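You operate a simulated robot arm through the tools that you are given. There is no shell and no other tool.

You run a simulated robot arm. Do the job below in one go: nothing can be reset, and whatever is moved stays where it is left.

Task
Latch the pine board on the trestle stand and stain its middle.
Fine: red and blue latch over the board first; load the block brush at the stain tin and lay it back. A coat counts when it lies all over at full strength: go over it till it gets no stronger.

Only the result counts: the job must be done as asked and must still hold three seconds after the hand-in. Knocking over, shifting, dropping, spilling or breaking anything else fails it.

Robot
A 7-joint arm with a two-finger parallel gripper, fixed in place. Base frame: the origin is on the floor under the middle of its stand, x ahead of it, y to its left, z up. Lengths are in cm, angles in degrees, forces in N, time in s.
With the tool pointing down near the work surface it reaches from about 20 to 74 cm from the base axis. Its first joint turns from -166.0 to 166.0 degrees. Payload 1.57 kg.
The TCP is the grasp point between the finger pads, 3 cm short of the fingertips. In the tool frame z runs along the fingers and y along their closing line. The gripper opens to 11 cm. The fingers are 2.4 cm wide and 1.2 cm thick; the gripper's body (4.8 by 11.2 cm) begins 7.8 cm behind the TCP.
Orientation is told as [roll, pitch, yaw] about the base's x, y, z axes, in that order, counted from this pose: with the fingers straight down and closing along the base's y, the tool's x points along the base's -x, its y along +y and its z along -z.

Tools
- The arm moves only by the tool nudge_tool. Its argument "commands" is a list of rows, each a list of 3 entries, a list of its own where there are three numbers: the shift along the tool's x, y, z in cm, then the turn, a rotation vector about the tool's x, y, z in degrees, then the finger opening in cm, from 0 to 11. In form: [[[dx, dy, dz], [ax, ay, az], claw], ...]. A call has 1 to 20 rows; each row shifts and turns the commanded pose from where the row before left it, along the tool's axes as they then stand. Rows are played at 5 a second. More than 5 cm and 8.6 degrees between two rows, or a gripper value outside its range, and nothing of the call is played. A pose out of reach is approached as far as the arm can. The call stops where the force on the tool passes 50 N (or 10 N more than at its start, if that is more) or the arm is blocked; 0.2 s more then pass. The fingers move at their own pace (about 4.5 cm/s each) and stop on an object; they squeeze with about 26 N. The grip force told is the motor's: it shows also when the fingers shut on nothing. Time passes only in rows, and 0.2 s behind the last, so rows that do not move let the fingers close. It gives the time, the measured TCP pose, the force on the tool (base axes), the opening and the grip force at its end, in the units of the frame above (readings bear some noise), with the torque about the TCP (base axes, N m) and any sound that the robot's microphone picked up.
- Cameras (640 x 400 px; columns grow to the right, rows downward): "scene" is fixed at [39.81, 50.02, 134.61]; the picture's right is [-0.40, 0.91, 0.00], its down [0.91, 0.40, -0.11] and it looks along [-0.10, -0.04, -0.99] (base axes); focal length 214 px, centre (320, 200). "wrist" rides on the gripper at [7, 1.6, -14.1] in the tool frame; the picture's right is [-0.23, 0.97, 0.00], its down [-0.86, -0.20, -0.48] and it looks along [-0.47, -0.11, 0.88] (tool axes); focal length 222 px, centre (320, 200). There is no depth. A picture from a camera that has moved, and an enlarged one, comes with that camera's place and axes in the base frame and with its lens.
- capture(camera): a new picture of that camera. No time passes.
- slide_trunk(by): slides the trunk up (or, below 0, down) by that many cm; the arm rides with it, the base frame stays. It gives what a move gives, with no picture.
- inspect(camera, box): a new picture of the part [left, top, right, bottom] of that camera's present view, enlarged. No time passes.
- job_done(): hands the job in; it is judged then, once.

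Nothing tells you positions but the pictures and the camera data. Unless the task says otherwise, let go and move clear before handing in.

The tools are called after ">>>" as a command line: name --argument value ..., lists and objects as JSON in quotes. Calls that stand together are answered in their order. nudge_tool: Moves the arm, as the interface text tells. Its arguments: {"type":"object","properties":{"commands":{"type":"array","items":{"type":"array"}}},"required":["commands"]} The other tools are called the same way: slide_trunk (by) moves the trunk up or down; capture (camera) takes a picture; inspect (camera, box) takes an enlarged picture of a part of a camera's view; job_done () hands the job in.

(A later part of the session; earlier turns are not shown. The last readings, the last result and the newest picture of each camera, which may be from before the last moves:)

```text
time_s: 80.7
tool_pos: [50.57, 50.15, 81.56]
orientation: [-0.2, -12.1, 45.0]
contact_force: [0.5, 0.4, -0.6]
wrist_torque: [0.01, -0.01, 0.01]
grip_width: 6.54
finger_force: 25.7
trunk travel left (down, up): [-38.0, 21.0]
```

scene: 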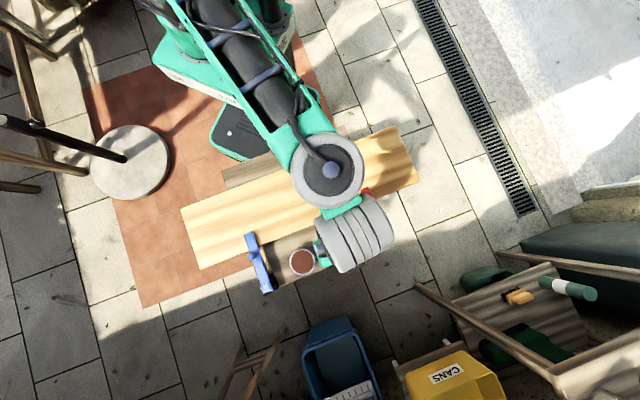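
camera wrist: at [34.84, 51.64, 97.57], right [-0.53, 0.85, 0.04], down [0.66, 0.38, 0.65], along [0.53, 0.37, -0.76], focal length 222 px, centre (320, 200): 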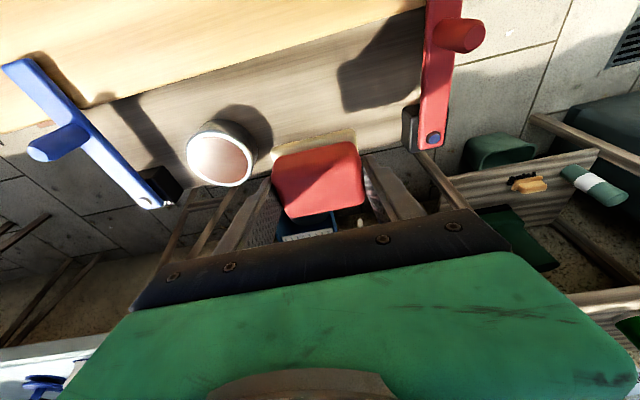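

>>> nudge_tool --commands '[[[0.031, 0, 0.147], [0, 0, 0], 5], [[0.031, 0, 0.147], [0, 0, 0], 5], [[0, 0, 0], [0, 0, 0], 5]]'

>>> inspect --camera "wrist" --box '[180, 60, 500, 260]'

```text
time_s: 81.5
tool_pos: [50.54, 50.03, 81.27]
orientation: [-0.3, -12.1, 45.0]
contact_force: [0.1, -0.3, -1.1]
wrist_torque: [-0.02, -0.01, -0.02]
grip_width: 6.53
finger_force: 25.8
trunk travel left (down, up): [-38.0, 21.0]
```

```text
2.00 times, centred on (340, 160) of wrist
camera zoom: at [42.32, 44.38, 93.65], right [-0.53, 0.85, 0.04], down [0.66, 0.38, 0.65], along [0.53, 0.37, -0.76], focal length 444 px, centre (280, 280)
```

zoom: 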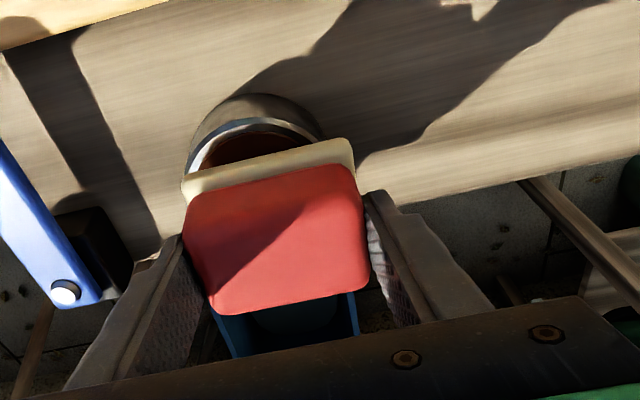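

No contact yet. Continuing down gently.

>>> nudge_tool --commands '[[[0.0, 0, 0.1], [0, 0, 0], 5], [[0.021, 0, 0.098], [0, 0, 0], 5], [[0.021, 0, 0.098], [0, 0, 0], 5], [[0, 0, 0], [0, 0, 0], 5]]'

```text
time_s: 82.5
tool_pos: [50.54, 50.17, 80.96]
orientation: [-0.3, -12.1, 45.1]
contact_force: [-0.2, -0.3, 0.1]
wrist_torque: [0.01, 0.02, 0.03]
grip_width: 6.51
finger_force: 26.1
trunk travel left (down, up): [-38.0, 21.0]
```

>>> nudge_tool --commands '[[[0.021, 0, 0.098], [0, 0, 0], 5], [[0.021, 0, 0.098], [0, 0, 0], 5], [[0.021, 0, 0.098], [0, 0, 0], 5], [[0, 0, 0], [0, 0, 0], 5]]'

>>> inspect --camera "wrist" --box '[220, 100, 380, 200]'

```text
time_s: 83.5
tool_pos: [50.52, 50.1, 80.73]
orientation: [-0.3, -12.1, 45.0]
contact_force: [0.6, -0.9, -0.9]
wrist_torque: [0.03, -0.02, 0.04]
grip_width: 6.5
finger_force: 25.6
trunk travel left (down, up): [-38.0, 21.0]
```

```text
4.00 times, centred on (300, 150) of wrist
camera zoom: at [42.34, 44.38, 93.05], right [-0.53, 0.85, 0.04], down [0.66, 0.38, 0.65], along [0.53, 0.37, -0.76], focal length 888 px, centre (400, 400)
```

zoom: 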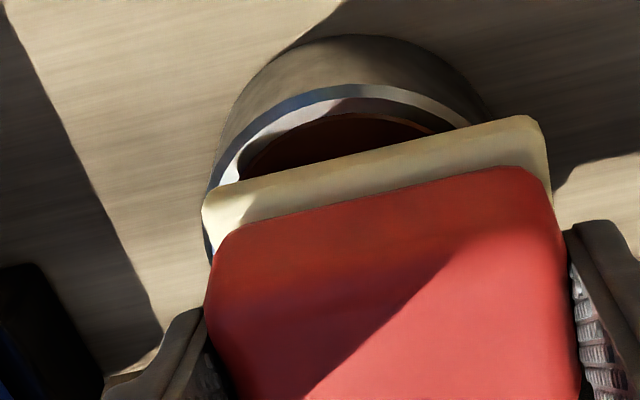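

>>> nudge_tool --commands '[[[0.021, 0, 0.098], [0, 0, 0], 5], [[0.021, 0, 0.098], [0, 0, 0], 5], [[0.021, 0, 0.098], [0, 0, 0], 5], [[0, 0, 0], [0, 0, 0], 5]]'

```text
time_s: 84.5
tool_pos: [50.65, 50.19, 80.44]
orientation: [-0.3, -12.1, 45.0]
contact_force: [0.4, -0.8, -0.4]
wrist_torque: [0.01, -0.01, 0.01]
grip_width: 6.49
finger_force: 26.8
trunk travel left (down, up): [-38.0, 21.0]
```

>>> nudge_tool --commands '[[[0.021, 0, 0.098], [0, 0, 0], 5], [[0.021, 0, 0.098], [0, 0, 0], 5], [[0.021, 0, 0.098], [0, 0, 0], 5], [[0, 0, 0], [0, 0, 0], 5]]'

>>> inspect --camera "wrist" --box '[220, 100, 380, 200]'

```text
time_s: 85.5
tool_pos: [50.62, 50.15, 80.1]
orientation: [-0.3, -12.1, 45.0]
contact_force: [-0.2, 0.0, 0.5]
wrist_torque: [0.02, 0.01, 0.02]
grip_width: 6.52
finger_force: 25.7
trunk travel left (down, up): [-38.0, 21.0]
```

```text
4.00 times, centred on (300, 150) of wrist
camera zoom: at [42.36, 44.36, 92.46], right [-0.53, 0.85, 0.04], down [0.66, 0.38, 0.65], along [0.53, 0.37, -0.76], focal length 888 px, centre (400, 400)
```

zoom: 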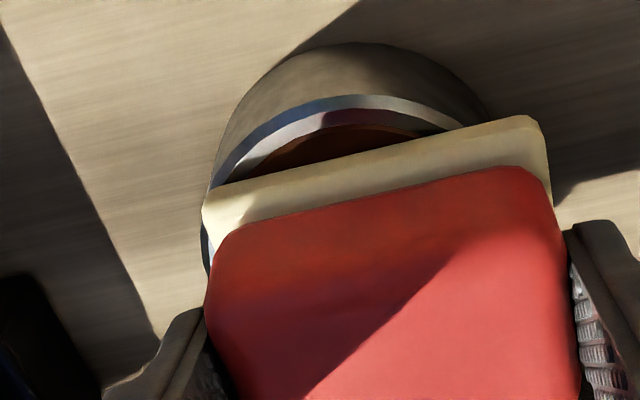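

>>> nudge_tool --commands '[[[0.021, 0, 0.098], [0, 0, 0], 5], [[0.021, 0, 0.098], [0, 0, 0], 5], [[0.021, 0, 0.098], [0, 0, 0], 5], [[0.021, 0, 0.098], [0, 0, 0], 5], [[0, 0, 0], [0, 0, 0], 5]]'

>>> inspect --camera "wrist" --box '[220, 100, 380, 200]'

```text
time_s: 86.7
tool_pos: [50.49, 50.13, 79.95]
orientation: [-0.3, -12.4, 45.1]
contact_force: [-0.8, -1.3, 21.7]
wrist_torque: [-0.21, 0.21, 0.01]
grip_width: 6.49
finger_force: 26.0
trunk travel left (down, up): [-38.0, 21.0]
```

```text
4.00 times, centred on (300, 150) of wrist
camera zoom: at [42.32, 44.32, 92.34], right [-0.53, 0.85, 0.04], down [0.66, 0.38, 0.65], along [0.54, 0.38, -0.76], focal length 888 px, centre (400, 400)
```

zoom: 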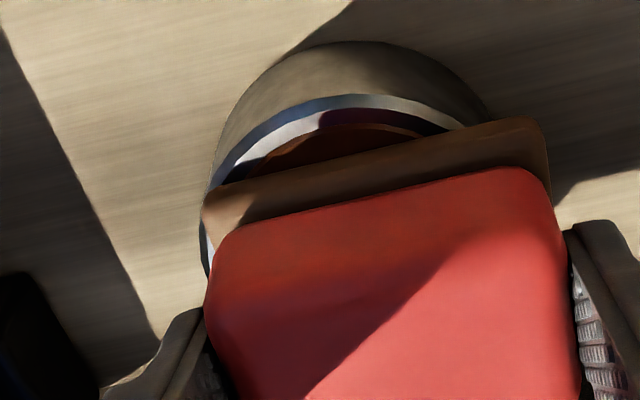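

The brush base turned brown, so it is loaded; it touched the rim at TCP z about 80.05. I'll lift off and carry it over the board centre.

>>> nudge_tool --commands '[[[-0.042, 0, -0.196], [0, 0, 0], 5], [[-0.21, 0, -0.98], [0, 0, 0], 5], [[-0.42, 0, -1.96], [0, 0, 0], 5], [[-0.42, 0, -1.96], [0, 0, 0], 5], [[4.23, 1.37, -0.91], [0, 0, 0], 5], [[4.23, 1.37, -0.91], [0, 0, 0], 5], [[4.23, 1.37, -0.91], [0, 0, 0], 5], [[4.23, 1.37, -0.91], [0, 0, 0], 5], [[0, 0, 0], [0, 0, 0], 5]]'

>>> capture --camera "wrist"

>>> capture --camera "scene"

```text
time_s: 88.7
tool_pos: [34.35, 41.71, 84.99]
orientation: [-0.3, -12.0, 44.9]
contact_force: [0.8, 0.1, -0.5]
wrist_torque: [0.02, 0.0, -0.01]
grip_width: 6.49
finger_force: 26.0
trunk travel left (down, up): [-38.0, 21.0]
```

```text
taken
camera wrist: at [26.22, 35.91, 97.28], right [-0.53, 0.85, 0.04], down [0.66, 0.38, 0.65], along [0.53, 0.37, -0.76], focal length 222 px, centre (320, 200)
```

wrist: 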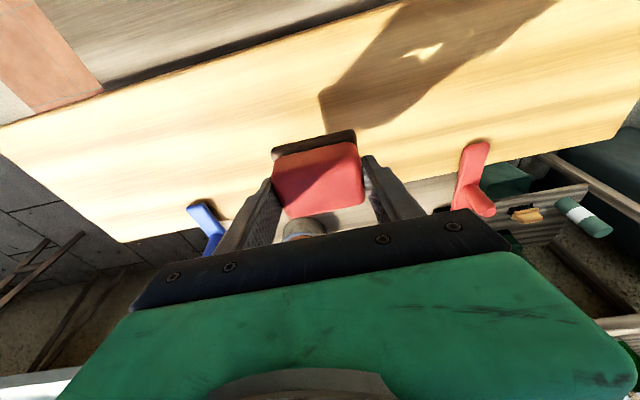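

```text
taken
```

scene: 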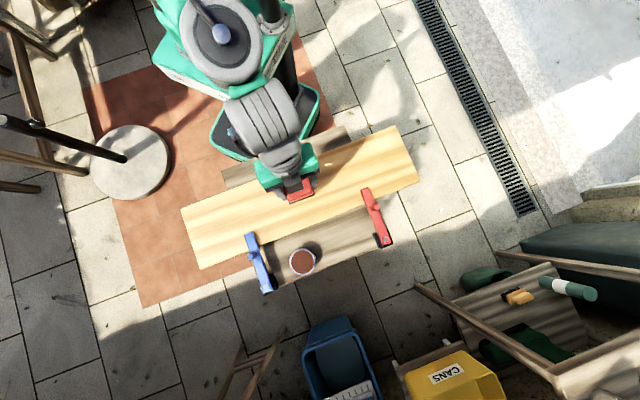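

The tin is undisturbed and the brush is over the board's centre. Lowering toward the board, then in small steps.

>>> nudge_tool --commands '[[[0.4, 0, 1.86], [0, 0, 0], 5], [[0.4, 0, 1.86], [0, 0, 0], 5], [[0.1, 0, 0.49], [0, 0, 0], 5], [[0, 0, 0], [0, 0, 0], 5]]'

>>> capture --camera "wrist"

```text
time_s: 89.7
tool_pos: [34.41, 41.75, 80.43]
orientation: [-0.3, -12.2, 45.0]
contact_force: [-0.5, -0.3, -1.2]
wrist_torque: [0.02, 0.03, -0.01]
grip_width: 6.52
finger_force: 26.3
trunk travel left (down, up): [-38.0, 21.0]
```

```text
taken
camera wrist: at [26.27, 36.02, 92.92], right [-0.53, 0.85, 0.04], down [0.66, 0.38, 0.65], along [0.53, 0.37, -0.76], focal length 222 px, centre (320, 200)
```

wrist: 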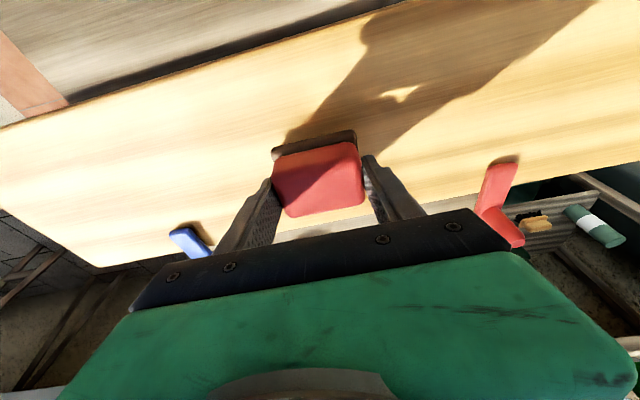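

>>> nudge_tool --commands '[[[0.042, 0, 0.196], [0, 0, 0], 5], [[0.042, 0, 0.196], [0, 0, 0], 5], [[0.042, 0, 0.196], [0, 0, 0], 5], [[0.042, 0, 0.196], [0, 0, 0], 5], [[0, 0, 0], [0, 0, 0], 5]]'

>>> nudge_tool --commands '[[[0.021, 0, 0.098], [0, 0, 0], 5], [[0.021, 0, 0.098], [0, 0, 0], 5], [[0.021, 0, 0.098], [0, 0, 0], 5], [[0, 0, 0], [0, 0, 0], 5]]'

```text
time_s: 90.9
tool_pos: [34.57, 41.87, 79.88]
orientation: [-0.4, -12.0, 45.1]
contact_force: [-0.2, 0.4, -1.5]
wrist_torque: [0.03, -0.01, 0.02]
grip_width: 6.51
finger_force: 25.8
trunk travel left (down, up): [-38.0, 21.0]
```

```text
time_s: 91.9
tool_pos: [34.45, 41.87, 79.44]
orientation: [-0.3, -12.1, 45.0]
contact_force: [0.0, -0.6, 3.3]
wrist_torque: [0.1, 0.01, 0.05]
grip_width: 6.52
finger_force: 26.2
trunk travel left (down, up): [-38.0, 21.0]
```

Light contact with the board at TCP z about 79.45, 3.3 N. I'll make a short stroke along the board and check the mark.

>>> nudge_tool --commands '[[[0.01, 0, 0.03], [0, 0, 0], 5], [[0, 1, 0], [0, 0, 0], 5], [[0, 1, 0], [0, 0, 0], 5], [[0, 1, 0], [0, 0, 0], 5], [[0, 1, 0], [0, 0, 0], 5], [[0, 1, 0], [0, 0, 0], 5], [[0, 1, 0], [0, 0, 0], 5], [[0, 0, 0], [0, 0, 0], 5]]'

>>> capture --camera "wrist"

>>> inspect --camera "scene" --box '[180, 120, 420, 280]'

```text
time_s: 93.7
tool_pos: [30.08, 45.99, 79.57]
orientation: [-0.3, -12.2, 45.0]
contact_force: [1.5, -1.2, 5.0]
wrist_torque: [0.22, 0.0, 0.01]
grip_width: 6.52
finger_force: 25.9
trunk travel left (down, up): [-38.0, 21.0]
```

```text
taken
camera wrist: at [21.99, 40.27, 91.81], right [-0.53, 0.85, 0.04], down [0.66, 0.38, 0.65], along [0.53, 0.37, -0.76], focal length 222 px, centre (320, 200)
```

wrist: 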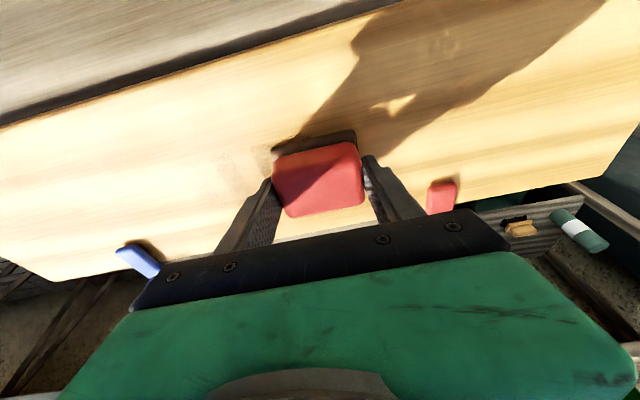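

```text
2.50 times, centred on (300, 200) of scene
camera zoom: at [39.81, 50.02, 134.61], right [-0.4, 0.91, 0.0], down [0.91, 0.4, -0.11], along [-0.1, -0.04, -0.99], focal length 536 px, centre (370, 200)
```

zoom: 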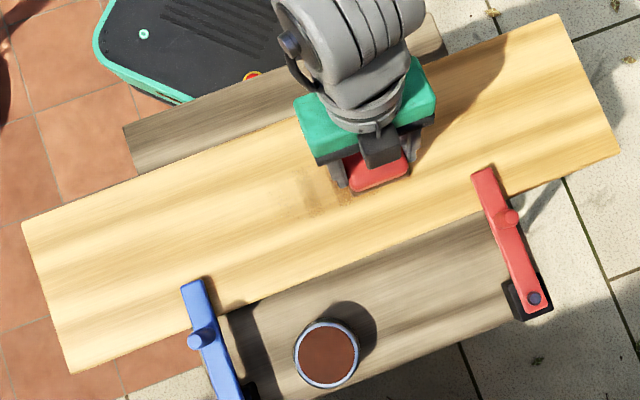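

>>> inspect --camera "wrist" --box '[160, 110, 400, 260]'

>>> inspect --camera "scene" --box '[270, 160, 350, 220]'

```text
2.67 times, centred on (280, 185) of wrist
camera zoom: at [21.99, 40.27, 91.81], right [-0.53, 0.85, 0.04], down [0.66, 0.38, 0.65], along [0.53, 0.37, -0.76], focal length 592 px, centre (427, 240)
```

zoom: 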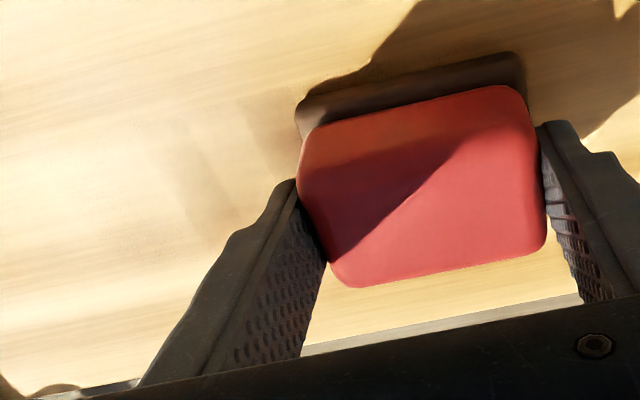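

```text
6.67 times, centred on (310, 190) of scene
camera zoom: at [39.81, 50.02, 134.61], right [-0.4, 0.91, 0.0], down [0.91, 0.4, -0.11], along [-0.1, -0.04, -0.99], focal length 1430 px, centre (387, 267)
```

zoom: 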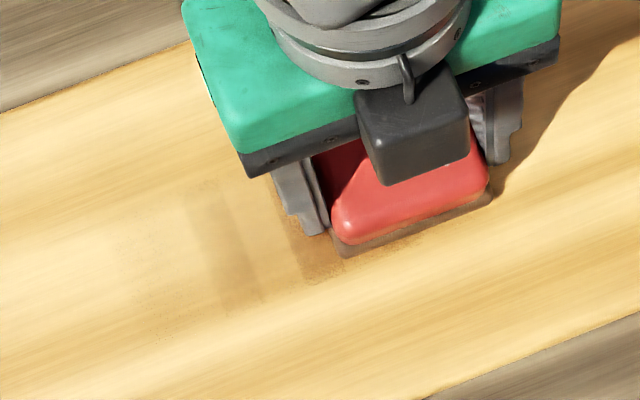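

A faint stain is building up where the brush passed, and dwell seems to matter. I'll run longer, slower strokes back and forth along this lane and see how it strengthens.

>>> nudge_tool --commands '[[[0, 1, 0.02], [0, 0, 0], 5], [[0, 1, 0.01], [0, 0, 0], 5], [[0, 1, 0], [0, 0, 0], 5], [[0, -1, 0], [0, 0, 0], 5], [[0, -1, 0], [0, 0, 0], 5], [[0, -1, 0], [0, 0, 0], 5], [[0, -1, 0], [0, 0, 0], 5], [[0, -1, 0], [0, 0, 0], 5], [[0, -1, 0], [0, 0, 0], 5], [[0, -1, 0], [0, 0, 0], 5], [[0, -1, 0], [0, 0, 0], 5], [[0, -1, 0], [0, 0, 0], 5], [[0, -1, 0], [0, 0, 0], 5], [[0, -1, 0], [0, 0, 0], 5], [[0, -1, 0], [0, 0, 0], 5], [[0, -1, 0], [0, 0, 0], 5], [[0, -1, 0], [0, 0, 0], 5], [[0, -1, 0], [0, 0, 0], 5], [[0, -1, 0], [0, 0, 0], 5], [[0, -1, 0], [0, 0, 0], 5]]'

>>> inspect --camera "scene" --box '[180, 120, 420, 280]'

>>> capture --camera "wrist"

```text
time_s: 97.9
tool_pos: [40.08, 36.12, 79.48]
orientation: [-0.1, -12.1, 45.2]
contact_force: [-1.3, 1.6, 6.6]
wrist_torque: [0.29, 0.16, 0.01]
grip_width: 6.53
finger_force: 25.6
trunk travel left (down, up): [-38.0, 21.0]
```

```text
2.50 times, centred on (300, 200) of scene
camera zoom: at [39.81, 50.02, 134.61], right [-0.4, 0.91, 0.0], down [0.91, 0.4, -0.11], along [-0.1, -0.04, -0.99], focal length 536 px, centre (370, 200)
```

zoom: 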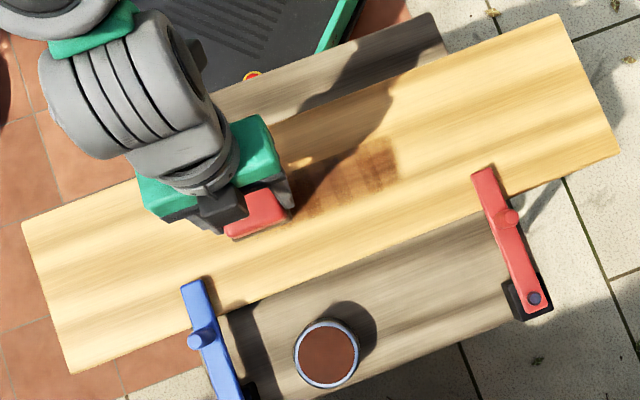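

```text
taken
camera wrist: at [31.89, 30.38, 91.78], right [-0.53, 0.85, 0.04], down [0.66, 0.38, 0.65], along [0.53, 0.37, -0.76], focal length 222 px, centre (320, 200)
```

wrist: 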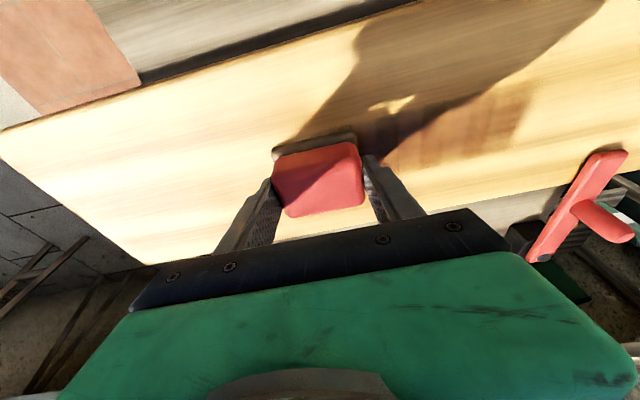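

Stain is now clearly visible, and its right edge is sharp near s = +9. The target zone seems to be about ±9 cm from the middle. I'll go back over the same lane and compare the strength.

>>> nudge_tool --commands '[[[0, -1, 0.01], [0, 0, 0], 5], [[0, -1, 0], [0, 0, 0], 5], [[0, 1, 0], [0, 0, 0], 5], [[0, 1, 0], [0, 0, 0], 5], [[0, 1, 0], [0, 0, 0], 5], [[0, 1, 0], [0, 0, 0], 5], [[0, 1, 0], [0, 0, 0], 5], [[0, 1, 0], [0, 0, 0], 5], [[0, 1, 0], [0, 0, 0], 5], [[0, 1, 0], [0, 0, 0], 5], [[0, 1, 0], [0, 0, 0], 5], [[0, 1, 0], [0, 0, 0], 5], [[0, 1, 0], [0, 0, 0], 5], [[0, 1, 0], [0, 0, 0], 5], [[0, 1, 0], [0, 0, 0], 5], [[0, 1, 0], [0, 0, 0], 5], [[0, 1, 0], [0, 0, 0], 5], [[0, 1, 0], [0, 0, 0], 5], [[0, 1, 0], [0, 0, 0], 5], [[0, 1, 0], [0, 0, 0], 5]]'

>>> inspect --camera "scene" --box '[180, 120, 420, 280]'

>>> capture --camera "wrist"

```text
time_s: 102.1
tool_pos: [28.75, 47.43, 79.38]
orientation: [-0.3, -12.3, 44.9]
contact_force: [2.1, -2.2, 9.9]
wrist_torque: [0.07, 0.1, -0.02]
grip_width: 6.52
finger_force: 26.0
trunk travel left (down, up): [-38.0, 21.0]
```

```text
2.50 times, centred on (300, 200) of scene
camera zoom: at [39.81, 50.02, 134.61], right [-0.4, 0.91, 0.0], down [0.91, 0.4, -0.11], along [-0.1, -0.04, -0.99], focal length 536 px, centre (370, 200)
```

zoom: 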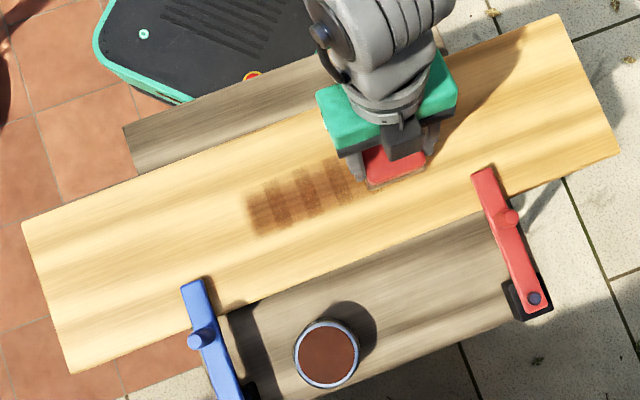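

```text
taken
camera wrist: at [20.59, 41.68, 91.76], right [-0.53, 0.85, 0.04], down [0.66, 0.38, 0.65], along [0.53, 0.37, -0.76], focal length 222 px, centre (320, 200)
```

wrist: 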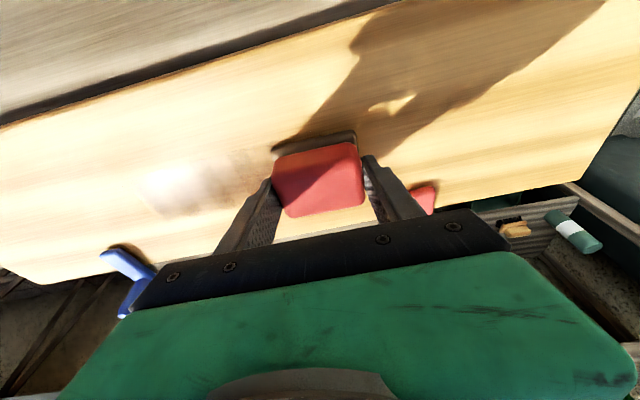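

The stained patch ends sharply at s of about -9 as well, so the zone runs ±9 cm along the board. The coat is getting stronger but is still banded, so I'll keep going over this lane.

>>> nudge_tool --commands '[[[0, -0.9, 0], [0, 0, 0], 5], [[0, -0.9, 0], [0, 0, 0], 5], [[0, -0.9, 0], [0, 0, 0], 5], [[0, -0.9, 0], [0, 0, 0], 5], [[0, -0.9, 0], [0, 0, 0], 5], [[0, -0.9, 0], [0, 0, 0], 5], [[0, -0.9, 0], [0, 0, 0], 5], [[0, -0.9, 0], [0, 0, 0], 5], [[0, -0.9, 0], [0, 0, 0], 5], [[0, -0.9, 0], [0, 0, 0], 5], [[0, -0.9, 0], [0, 0, 0], 5], [[0, -0.9, 0], [0, 0, 0], 5], [[0, -0.9, 0], [0, 0, 0], 5], [[0, -0.9, 0], [0, 0, 0], 5], [[0, -0.9, 0], [0, 0, 0], 5], [[0, -0.9, 0], [0, 0, 0], 5], [[0, -0.9, 0], [0, 0, 0], 5], [[0, 0, 0], [0, 0, 0], 5]]'

>>> inspect --camera "scene" --box '[180, 120, 420, 280]'

>>> inspect --camera "wrist" --box '[240, 50, 560, 250]'

```text
time_s: 105.9
tool_pos: [39.59, 36.58, 79.33]
orientation: [-0.3, -12.2, 45.0]
contact_force: [-0.2, -0.5, 2.1]
wrist_torque: [0.12, 0.01, -0.02]
grip_width: 6.49
finger_force: 26.1
trunk travel left (down, up): [-38.0, 21.0]
```

```text
2.50 times, centred on (300, 200) of scene
camera zoom: at [39.81, 50.02, 134.61], right [-0.4, 0.91, 0.0], down [0.91, 0.4, -0.11], along [-0.1, -0.04, -0.99], focal length 536 px, centre (370, 200)
```

zoom: 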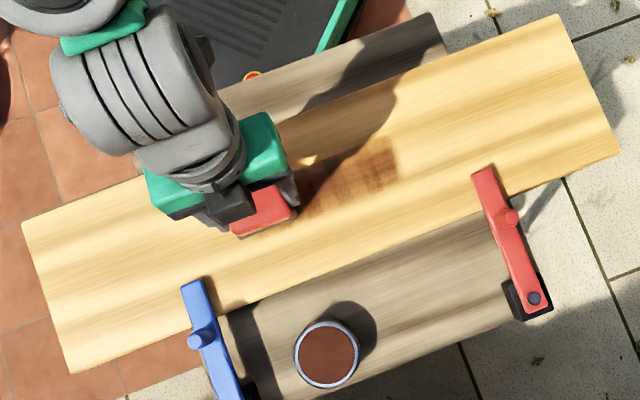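

```text
2.00 times, centred on (400, 150) of wrist
camera zoom: at [31.43, 30.84, 91.77], right [-0.53, 0.85, 0.04], down [0.66, 0.38, 0.65], along [0.53, 0.37, -0.76], focal length 444 px, centre (160, 300)
```

zoom: 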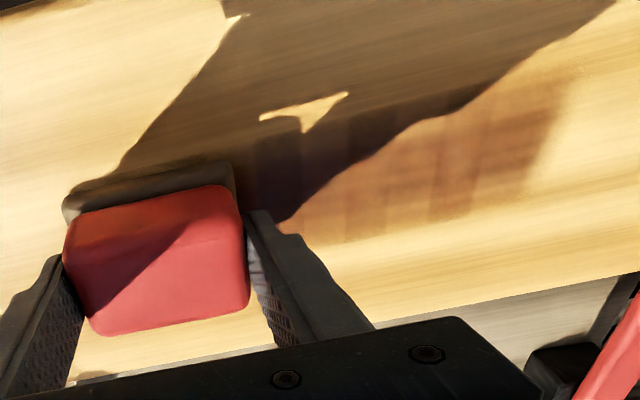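

>>> inspect --camera "wrist" --box '[250, 110, 390, 200]'

>>> inspect --camera "scene" --box '[270, 160, 350, 220]'

```text
4.44 times, centred on (320, 155) of wrist
camera zoom: at [31.43, 30.84, 91.77], right [-0.53, 0.85, 0.04], down [0.66, 0.38, 0.65], along [0.53, 0.37, -0.76], focal length 987 px, centre (320, 400)
```

zoom: 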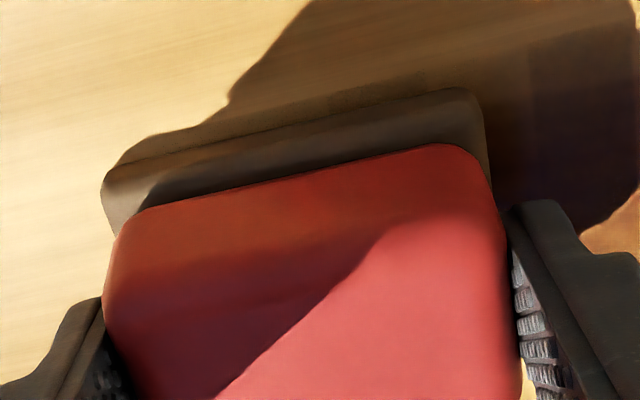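

```text
6.67 times, centred on (310, 190) of scene
camera zoom: at [39.81, 50.02, 134.61], right [-0.4, 0.91, 0.0], down [0.91, 0.4, -0.11], along [-0.1, -0.04, -0.99], focal length 1430 px, centre (387, 267)
```

zoom: 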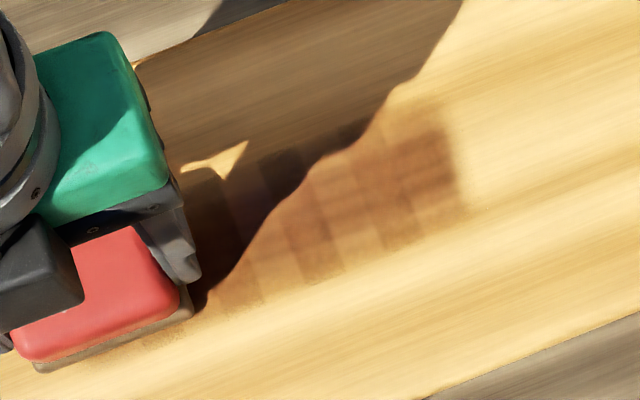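

The brush base has gone pale and the last pass added little, so it is nearly dry. I'll go back to the tin and reload.

>>> nudge_tool --commands '[[[-0.1, 0, -0.49], [0, 0, 0], 5], [[-0.42, 0, -1.96], [0, 0, 0], 5], [[-0.63, 0, -2.93], [0, 0, 0], 5], [[-4.25, 0.455, 0.91], [0, 0, 0], 5], [[-4.25, 0.455, 0.91], [0, 0, 0], 5], [[-4.25, 0.455, 0.91], [0, 0, 0], 5], [[-4.25, 0.455, 0.91], [0, 0, 0], 5], [[0.31, 0, 1.47], [0, 0, 0], 5], [[0.31, 0, 1.47], [0, 0, 0], 5], [[0, 0, 0], [0, 0, 0], 5]]'

>>> inspect --camera "wrist" --box '[180, 60, 500, 260]'

>>> inspect --camera "scene" --box '[240, 140, 360, 240]'

```text
time_s: 108.1
tool_pos: [50.54, 50.22, 81.86]
orientation: [-0.2, -12.0, 45.0]
contact_force: [-0.2, 0.4, -0.6]
wrist_torque: [0.01, 0.01, -0.02]
grip_width: 6.53
finger_force: 26.1
trunk travel left (down, up): [-38.0, 21.0]
```

```text
2.00 times, centred on (340, 160) of wrist
camera zoom: at [42.48, 44.48, 94.25], right [-0.53, 0.85, 0.04], down [0.66, 0.38, 0.65], along [0.53, 0.37, -0.76], focal length 444 px, centre (280, 280)
```

zoom: 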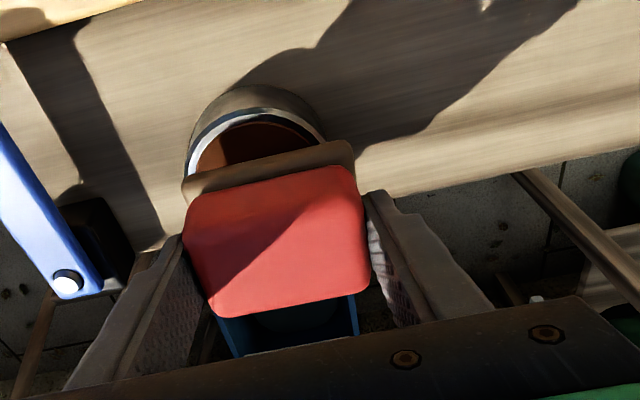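

```text
4.00 times, centred on (300, 190) of scene
camera zoom: at [39.81, 50.02, 134.61], right [-0.4, 0.91, 0.0], down [0.91, 0.4, -0.11], along [-0.1, -0.04, -0.99], focal length 858 px, centre (400, 240)
```

zoom: 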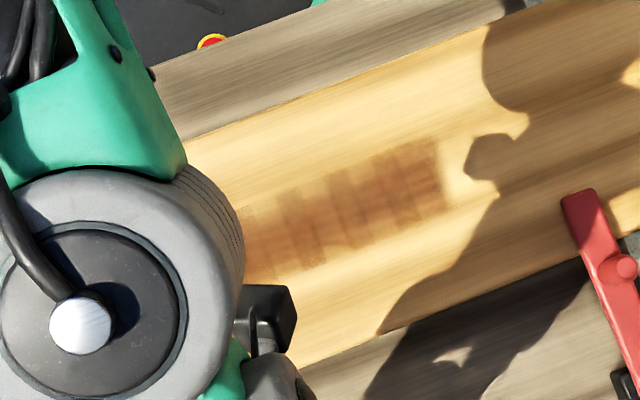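

Over the tin again. Lowering to the contact height.

>>> nudge_tool --commands '[[[0.094, 0, 0.44], [0, 0, 0], 5], [[0.094, 0, 0.44], [0, 0, 0], 5], [[0.094, 0, 0.44], [0, 0, 0], 5], [[0.042, 0, 0.196], [0, 0, 0], 5], [[0.031, 0, 0.147], [0, 0, 0], 5], [[0.021, 0, 0.098], [0, 0, 0], 5], [[0, 0, 0], [0, 0, 0], 5]]'

>>> inspect --camera "wrist" --box '[220, 100, 380, 200]'

```text
time_s: 109.7
tool_pos: [50.7, 50.26, 80.14]
orientation: [-0.3, -12.2, 45.0]
contact_force: [-0.2, 0.2, 0.4]
wrist_torque: [0.03, 0.0, -0.03]
grip_width: 6.51
finger_force: 25.9
trunk travel left (down, up): [-38.0, 21.0]
```

```text
4.00 times, centred on (300, 150) of wrist
camera zoom: at [42.49, 44.49, 92.46], right [-0.53, 0.85, 0.04], down [0.66, 0.38, 0.65], along [0.53, 0.37, -0.76], focal length 888 px, centre (400, 400)
```

zoom: 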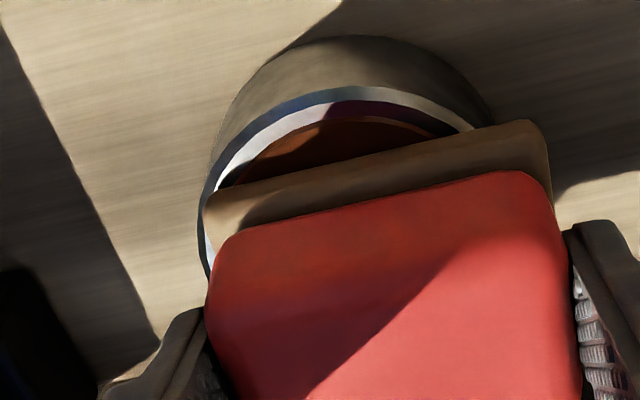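

>>> nudge_tool --commands '[[[0.021, 0, 0.07], [0, 0, 0], 5], [[0.015, 0, 0.07], [0, 0, 0], 5], [[0, 0, 0], [0, 0, 0], 5], [[0, 0, 0], [0, 0, 0], 5]]'

>>> inspect --camera "wrist" --box '[220, 100, 380, 200]'

```text
time_s: 110.7
tool_pos: [50.71, 50.28, 80.09]
orientation: [-0.4, -12.1, 45.1]
contact_force: [-0.3, 0.6, 0.4]
wrist_torque: [0.06, 0.03, -0.01]
grip_width: 6.5
finger_force: 25.5
trunk travel left (down, up): [-38.0, 21.0]
```

```text
4.00 times, centred on (300, 150) of wrist
camera zoom: at [42.48, 44.5, 92.36], right [-0.53, 0.85, 0.04], down [0.66, 0.38, 0.65], along [0.53, 0.37, -0.76], focal length 888 px, centre (400, 400)
```

zoom: 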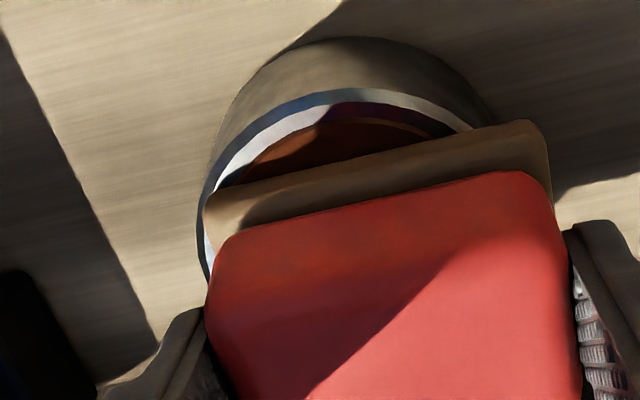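

>>> nudge_tool --commands '[[[0.015, 0, 0.07], [0, 0, 0], 5], [[0.015, 0, 0.07], [0, 0, 0], 5], [[0, 0, 0], [0, 0, 0], 5], [[0, 0, 0], [0, 0, 0], 5]]'

>>> inspect --camera "wrist" --box '[220, 100, 380, 200]'

```text
time_s: 111.7
tool_pos: [50.75, 50.26, 79.97]
orientation: [-0.3, -12.2, 45.0]
contact_force: [-0.5, -0.3, 8.0]
wrist_torque: [0.13, 0.2, 0.02]
grip_width: 6.49
finger_force: 26.2
trunk travel left (down, up): [-38.0, 21.0]
```

```text
4.00 times, centred on (300, 150) of wrist
camera zoom: at [42.46, 44.47, 92.32], right [-0.53, 0.85, 0.04], down [0.66, 0.38, 0.65], along [0.53, 0.37, -0.76], focal length 888 px, centre (400, 400)
```

zoom: 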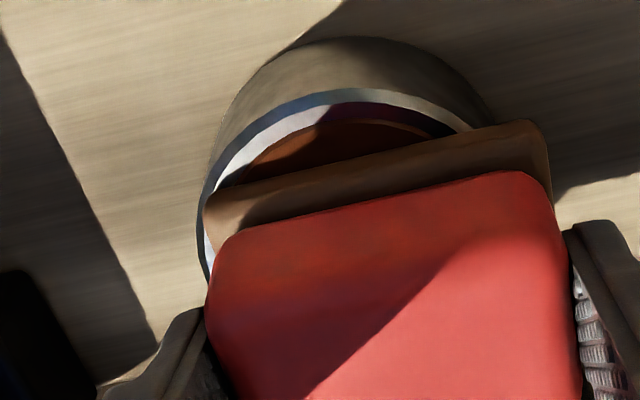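

8 N contact and the base is darker again, so it is reloaded. I'll lift and go back to the centre lane, starting at s = -6.

>>> nudge_tool --commands '[[[0, 0, 0], [0, 0, 0], 5], [[-0.1, 0, -0.49], [0, 0, 0], 5], [[-0.42, 0, -1.96], [0, 0, 0], 5], [[-0.42, 0, -1.96], [0, 0, 0], 5], [[4.29, -0.1, -0.92], [0, 0, 0], 5], [[4.29, -0.1, -0.92], [0, 0, 0], 5], [[4.29, -0.1, -0.92], [0, 0, 0], 5], [[4.29, -0.1, -0.92], [0, 0, 0], 5], [[0.42, 0, 1.96], [0, 0, 0], 5], [[0.42, 0, 1.96], [0, 0, 0], 5], [[0.08, 0, 0.39], [0, 0, 0], 5], [[0, 0, 0], [0, 0, 0], 5]]'

>>> inspect --camera "scene" --box '[240, 140, 360, 240]'

>>> inspect --camera "wrist" --box '[240, 100, 560, 260]'

```text
time_s: 114.3
tool_pos: [38.53, 37.44, 79.96]
orientation: [-0.3, -12.2, 45.1]
contact_force: [-0.5, 0.8, -1.5]
wrist_torque: [-0.02, 0.0, 0.0]
grip_width: 6.49
finger_force: 26.2
trunk travel left (down, up): [-38.0, 21.0]
```

```text
4.00 times, centred on (300, 190) of scene
camera zoom: at [39.81, 50.02, 134.61], right [-0.4, 0.91, 0.0], down [0.91, 0.4, -0.11], along [-0.1, -0.04, -0.99], focal length 858 px, centre (400, 240)
```

zoom: 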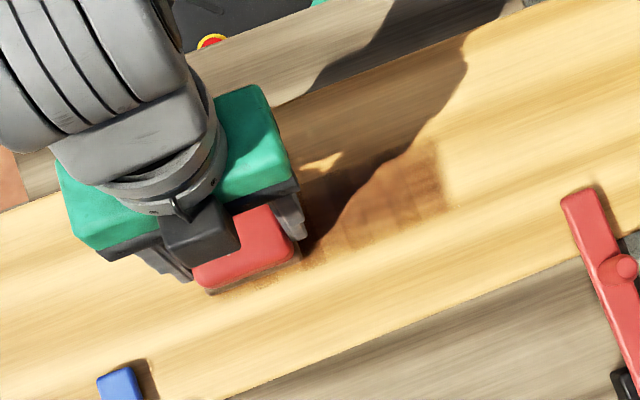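

```text
2.00 times, centred on (400, 180) of wrist
camera zoom: at [30.36, 31.76, 92.29], right [-0.53, 0.85, 0.04], down [0.66, 0.38, 0.65], along [0.53, 0.37, -0.76], focal length 444 px, centre (160, 240)
```

zoom: 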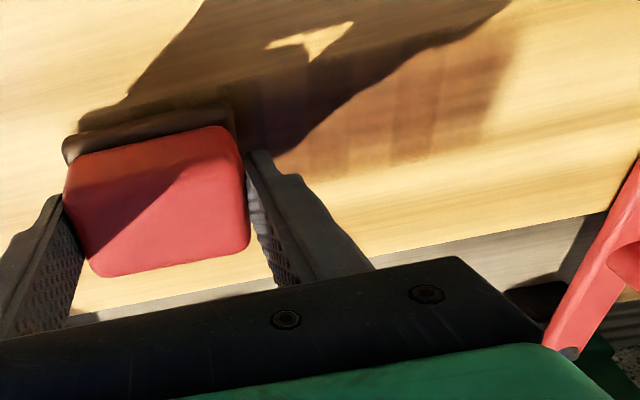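

Lowering the last half centimetre to contact.

>>> nudge_tool --commands '[[[0.042, 0, 0.196], [0, 0, 0], 5], [[0.031, 0, 0.147], [0, 0, 0], 5], [[0.025, 0, 0.117], [0, 0, 0], 5], [[0, 0, 0], [0, 0, 0], 5]]'

```text
time_s: 115.3
tool_pos: [38.54, 37.57, 79.48]
orientation: [-0.3, -12.1, 44.9]
contact_force: [-0.5, -0.3, -0.4]
wrist_torque: [0.02, 0.04, 0.03]
grip_width: 6.51
finger_force: 26.0
trunk travel left (down, up): [-38.0, 21.0]
```

>>> nudge_tool --commands '[[[0.015, 0, 0.07], [0, 0, 0], 5], [[0.008, 0, 0.04], [0, 0, 0], 5], [[0, 0, 0], [0, 0, 0], 5]]'

```text
time_s: 116.1
tool_pos: [38.49, 37.59, 79.39]
orientation: [-0.3, -12.2, 45.0]
contact_force: [0.1, -1.1, 3.5]
wrist_torque: [0.04, 0.06, -0.01]
grip_width: 6.54
finger_force: 26.1
trunk travel left (down, up): [-38.0, 21.0]
```

Contact at about 3.5 N. I'll press slightly more and stroke slowly across the zone and back.

>>> nudge_tool --commands '[[[0.005, 0, 0.025], [0, 0, 0], 5], [[0, 0.65, 0], [0, 0, 0], 5], [[0, 0.65, 0], [0, 0, 0], 5], [[0, 0.65, 0], [0, 0, 0], 5], [[0, 0.65, 0], [0, 0, 0], 5], [[0, 0.65, 0], [0, 0, 0], 5], [[0, 0.65, 0], [0, 0, 0], 5], [[0, 0.65, 0], [0, 0, 0], 5], [[0, 0.65, 0], [0, 0, 0], 5], [[0, 0.65, 0], [0, 0, 0], 5], [[0, 0.65, 0], [0, 0, 0], 5], [[0, 0.65, 0], [0, 0, 0], 5], [[0, 0.65, 0], [0, 0, 0], 5], [[0, 0.65, 0], [0, 0, 0], 5], [[0, 0.65, 0], [0, 0, 0], 5], [[0, 0.65, 0], [0, 0, 0], 5], [[0, 0.65, 0], [0, 0, 0], 5], [[0, 0.65, 0], [0, 0, 0], 5], [[0, 0.65, 0], [0, 0, 0], 5], [[0, 0, 0], [0, 0, 0], 5]]'

>>> inspect --camera "scene" --box '[240, 140, 360, 240]'

```text
time_s: 120.3
tool_pos: [30.27, 45.75, 79.38]
orientation: [-0.2, -12.2, 45.0]
contact_force: [3.5, -4.2, 15.1]
wrist_torque: [0.07, 0.03, -0.04]
grip_width: 6.5
finger_force: 25.8
trunk travel left (down, up): [-38.0, 21.0]
```

```text
4.00 times, centred on (300, 190) of scene
camera zoom: at [39.81, 50.02, 134.61], right [-0.4, 0.91, 0.0], down [0.91, 0.4, -0.11], along [-0.1, -0.04, -0.99], focal length 858 px, centre (400, 240)
```

zoom: 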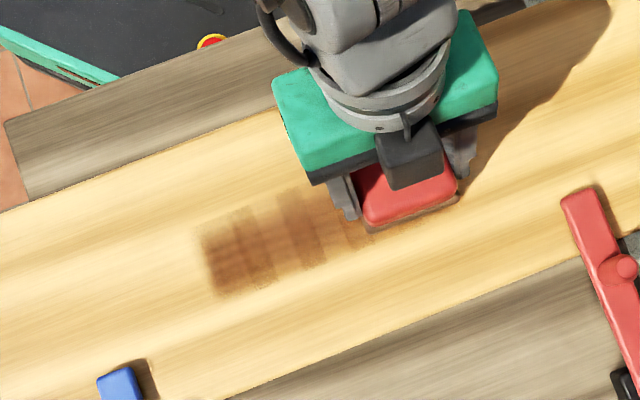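

It's strengthening. Force rises toward +s, from 3.5 N to 15 N, so I'll compensate a little and stroke back.

>>> nudge_tool --commands '[[[0, -0.65, 0.002], [0, 0, 0], 5], [[0, -0.65, 0.002], [0, 0, 0], 5], [[0, -0.65, 0.002], [0, 0, 0], 5], [[0, -0.65, 0.002], [0, 0, 0], 5], [[0, -0.65, 0.002], [0, 0, 0], 5], [[0, -0.65, 0.002], [0, 0, 0], 5], [[0, -0.65, 0.002], [0, 0, 0], 5], [[0, -0.65, 0.002], [0, 0, 0], 5], [[0, -0.65, 0.002], [0, 0, 0], 5], [[0, -0.65, 0.002], [0, 0, 0], 5], [[0, -0.65, 0.002], [0, 0, 0], 5], [[0, -0.65, 0.002], [0, 0, 0], 5], [[0, -0.65, 0.002], [0, 0, 0], 5], [[0, -0.65, 0.002], [0, 0, 0], 5], [[0, -0.65, 0.002], [0, 0, 0], 5], [[0, -0.65, 0.002], [0, 0, 0], 5], [[0, -0.65, 0.002], [0, 0, 0], 5], [[0, -0.65, 0.002], [0, 0, 0], 5], [[0, 0, 0], [0, 0, 0], 5]]'

>>> inspect --camera "scene" --box '[240, 140, 360, 240]'

>>> inspect --camera "wrist" --box '[240, 100, 560, 260]'

```text
time_s: 124.3
tool_pos: [38.47, 37.43, 79.38]
orientation: [-0.3, -12.2, 45.0]
contact_force: [-1.8, 2.4, 6.8]
wrist_torque: [0.26, 0.14, 0.07]
grip_width: 6.52
finger_force: 25.8
trunk travel left (down, up): [-38.0, 21.0]
```

```text
4.00 times, centred on (300, 190) of scene
camera zoom: at [39.81, 50.02, 134.61], right [-0.4, 0.91, 0.0], down [0.91, 0.4, -0.11], along [-0.1, -0.04, -0.99], focal length 858 px, centre (400, 240)
```

zoom: 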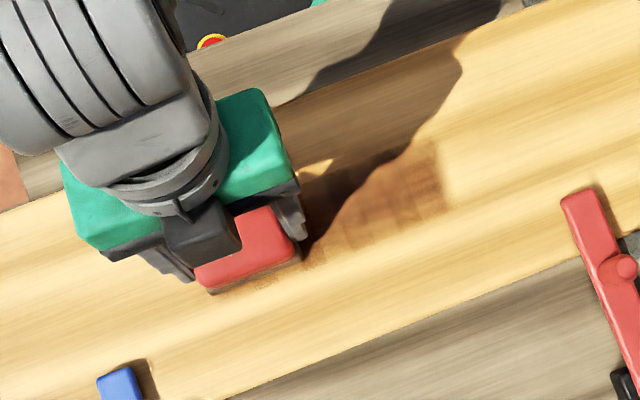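

```text
2.00 times, centred on (400, 180) of wrist
camera zoom: at [30.34, 31.72, 91.68], right [-0.53, 0.85, 0.04], down [0.66, 0.38, 0.65], along [0.53, 0.37, -0.76], focal length 444 px, centre (160, 240)
```

zoom: 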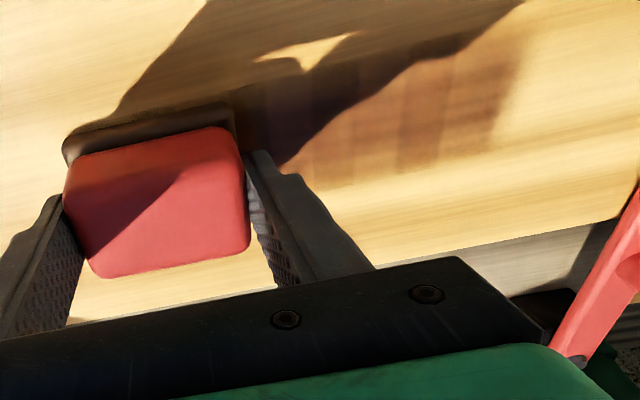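

I'll reload and look at the whole patch while the brush is out of the way.

>>> nudge_tool --commands '[[[-0.1, 0, -0.49], [0, 0, 0], 5], [[-0.42, 0, -1.96], [0, 0, 0], 5], [[-0.63, 0, -2.93], [0, 0, 0], 5], [[-4.29, 0.1, 0.92], [0, 0, 0], 5], [[-4.29, 0.1, 0.92], [0, 0, 0], 5], [[-4.29, 0.1, 0.92], [0, 0, 0], 5], [[-4.29, 0.1, 0.92], [0, 0, 0], 5], [[0, 4, 0], [0, 0, 0], 5], [[0, 4, 0], [0, 0, 0], 5], [[0, 0, 0], [0, 0, 0], 5]]'

>>> inspect --camera "scene" --box '[240, 140, 360, 240]'

>>> capture --camera "wrist"

```text
time_s: 126.5
tool_pos: [45.2, 55.97, 84.69]
orientation: [-0.4, -12.1, 45.0]
contact_force: [0.0, 0.2, -0.9]
wrist_torque: [-0.01, -0.01, -0.02]
grip_width: 6.5
finger_force: 25.9
trunk travel left (down, up): [-38.0, 21.0]
```

```text
4.00 times, centred on (300, 190) of scene
camera zoom: at [39.81, 50.02, 134.61], right [-0.4, 0.91, 0.0], down [0.91, 0.4, -0.11], along [-0.1, -0.04, -0.99], focal length 858 px, centre (400, 240)
```

zoom: 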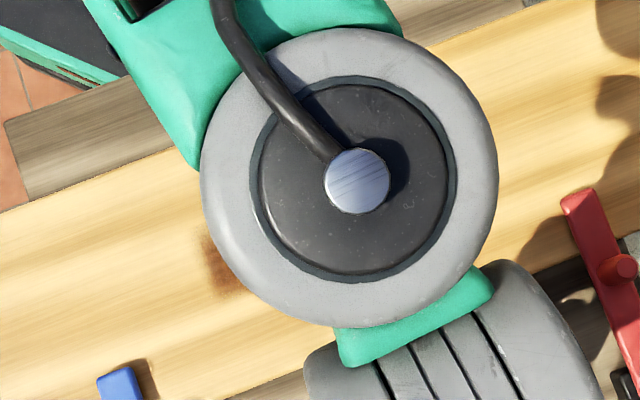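

```text
taken
camera wrist: at [36.89, 50.24, 97.05], right [-0.53, 0.85, 0.04], down [0.66, 0.38, 0.65], along [0.53, 0.37, -0.76], focal length 222 px, centre (320, 200)
```

wrist: 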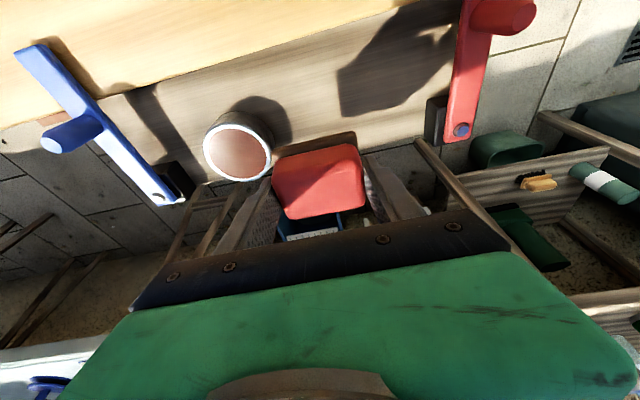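

>>> nudge_tool --commands '[[[0.05, -4, 0], [0, 0, 0], 5], [[0.05, -3.9, 0], [0, 0, 0], 5], [[0.4, 0, 1.86], [0, 0, 0], 5], [[0.4, 0, 1.86], [0, 0, 0], 5], [[0.1, 0, 0.49], [0, 0, 0], 5], [[0, 0, 0], [0, 0, 0], 5], [[0.025, 0, 0.117], [0, 0, 0], 5], [[0.021, 0, 0.098], [0, 0, 0], 5], [[0, 0, 0], [0, 0, 0], 5]]'

>>> inspect --camera "wrist" --box '[220, 100, 380, 200]'

```text
time_s: 128.5
tool_pos: [50.52, 50.15, 80.32]
orientation: [-0.2, -12.1, 45.0]
contact_force: [0.1, -0.5, -0.7]
wrist_torque: [-0.01, 0.03, 0.02]
grip_width: 6.5
finger_force: 26.2
trunk travel left (down, up): [-38.0, 21.0]
```

```text
4.00 times, centred on (300, 150) of wrist
camera zoom: at [42.34, 44.48, 92.61], right [-0.53, 0.85, 0.04], down [0.66, 0.38, 0.65], along [0.53, 0.37, -0.76], focal length 888 px, centre (400, 400)
```

zoom: 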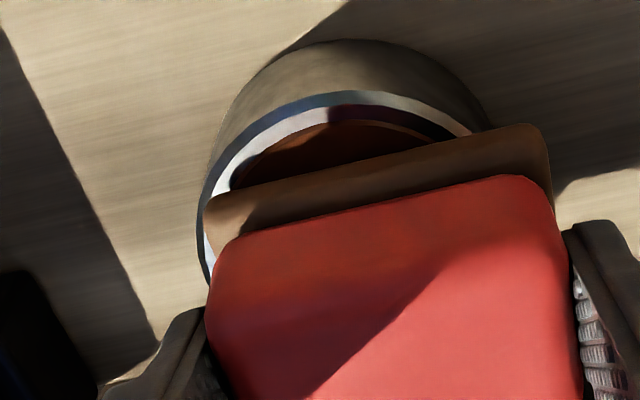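

>>> nudge_tool --commands '[[[0.031, 0, 0.147], [0, 0, 0], 5], [[0.021, 0, 0.098], [0, 0, 0], 5], [[0.015, 0, 0.07], [0, 0, 0], 5], [[0, 0, 0], [0, 0, 0], 5], [[0, 0, 0], [0, 0, 0], 5], [[0, 0, 0], [0, 0, 0], 5], [[0, 0, 0], [0, 0, 0], 5]]'

>>> inspect --camera "wrist" --box '[220, 100, 380, 200]'

```text
time_s: 130.1
tool_pos: [50.44, 50.21, 79.98]
orientation: [-0.4, -12.1, 45.0]
contact_force: [0.2, 0.4, -0.5]
wrist_torque: [-0.03, 0.01, -0.04]
grip_width: 6.52
finger_force: 26.1
trunk travel left (down, up): [-38.0, 21.0]
```

```text
4.00 times, centred on (300, 150) of wrist
camera zoom: at [42.35, 44.49, 92.31], right [-0.53, 0.85, 0.04], down [0.66, 0.38, 0.65], along [0.53, 0.37, -0.76], focal length 888 px, centre (400, 400)
```

zoom: 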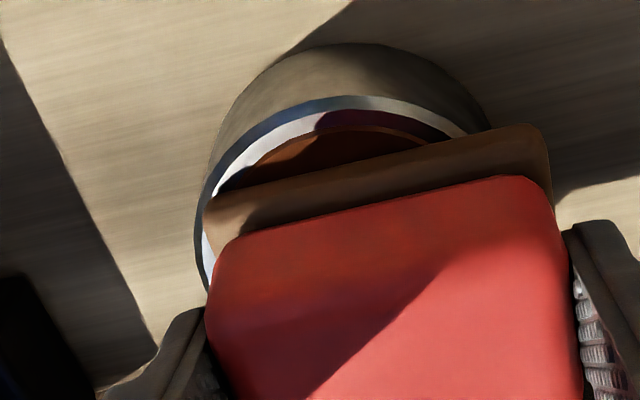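

>>> nudge_tool --commands '[[[0.012, 0, 0.06], [0, 0, 0], 5], [[0.012, 0, 0.06], [0, 0, 0], 5], [[0, 0, 0], [0, 0, 0], 5], [[0, 0, 0], [0, 0, 0], 5], [[0, 0, 0], [0, 0, 0], 5]]'

>>> inspect --camera "wrist" --box '[220, 100, 380, 200]'

```text
time_s: 131.3
tool_pos: [50.5, 50.2, 79.89]
orientation: [-0.3, -12.2, 45.0]
contact_force: [-0.6, 0.6, 6.3]
wrist_torque: [0.13, 0.08, 0.0]
grip_width: 6.51
finger_force: 26.5
trunk travel left (down, up): [-38.0, 21.0]
```

```text
4.00 times, centred on (300, 150) of wrist
camera zoom: at [42.34, 44.48, 92.25], right [-0.53, 0.85, 0.04], down [0.66, 0.38, 0.65], along [0.53, 0.37, -0.76], focal length 888 px, centre (400, 400)
```

zoom: 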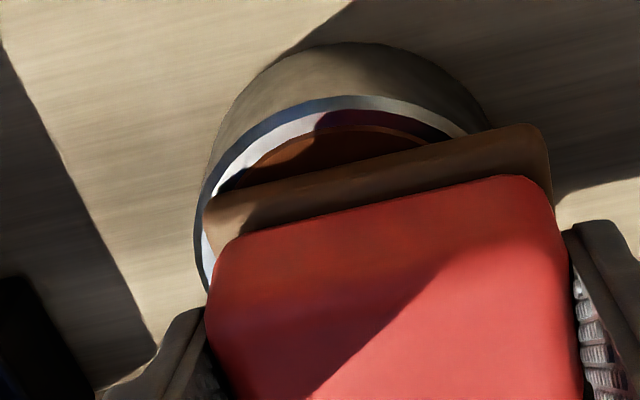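

Reloaded, 6 N contact. Next is the lane on the far side, w of about +4.2, starting at s = -5.8.

>>> nudge_tool --commands '[[[-0.1, 0, -0.49], [0, 0, 0], 5], [[-0.42, 0, -1.96], [0, 0, 0], 5], [[-0.44, 0, -2.05], [0, 0, 0], 5], [[4.28, -0.12, -0.92], [0, 0, 0], 5], [[4.28, -0.12, -0.92], [0, 0, 0], 5], [[4.27, -0.11, -0.92], [0, 0, 0], 5], [[0.42, 0, 1.96], [0, 0, 0], 5], [[0.42, 0, 1.96], [0, 0, 0], 5], [[0.14, 0, 0.65], [0, 0, 0], 5], [[0, 0, 0], [0, 0, 0], 5]]'

>>> inspect --camera "scene" --box '[240, 140, 360, 240]'

```text
time_s: 133.5
tool_pos: [41.5, 40.62, 79.72]
orientation: [-0.3, -12.1, 45.0]
contact_force: [-0.4, 0.3, -1.5]
wrist_torque: [-0.02, -0.04, 0.01]
grip_width: 6.51
finger_force: 26.4
trunk travel left (down, up): [-38.0, 21.0]
```

```text
4.00 times, centred on (300, 190) of scene
camera zoom: at [39.81, 50.02, 134.61], right [-0.4, 0.91, 0.0], down [0.91, 0.4, -0.11], along [-0.1, -0.04, -0.99], focal length 858 px, centre (400, 240)
```

zoom: 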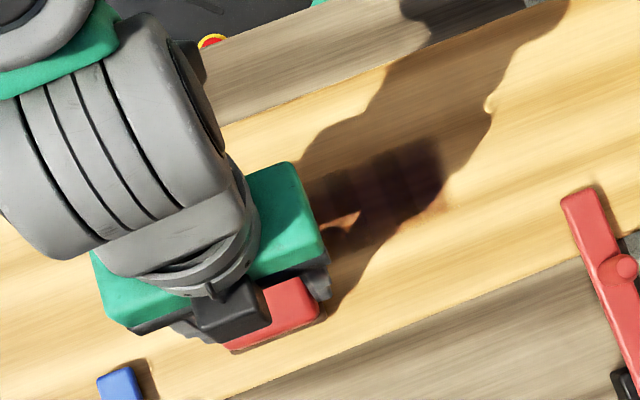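

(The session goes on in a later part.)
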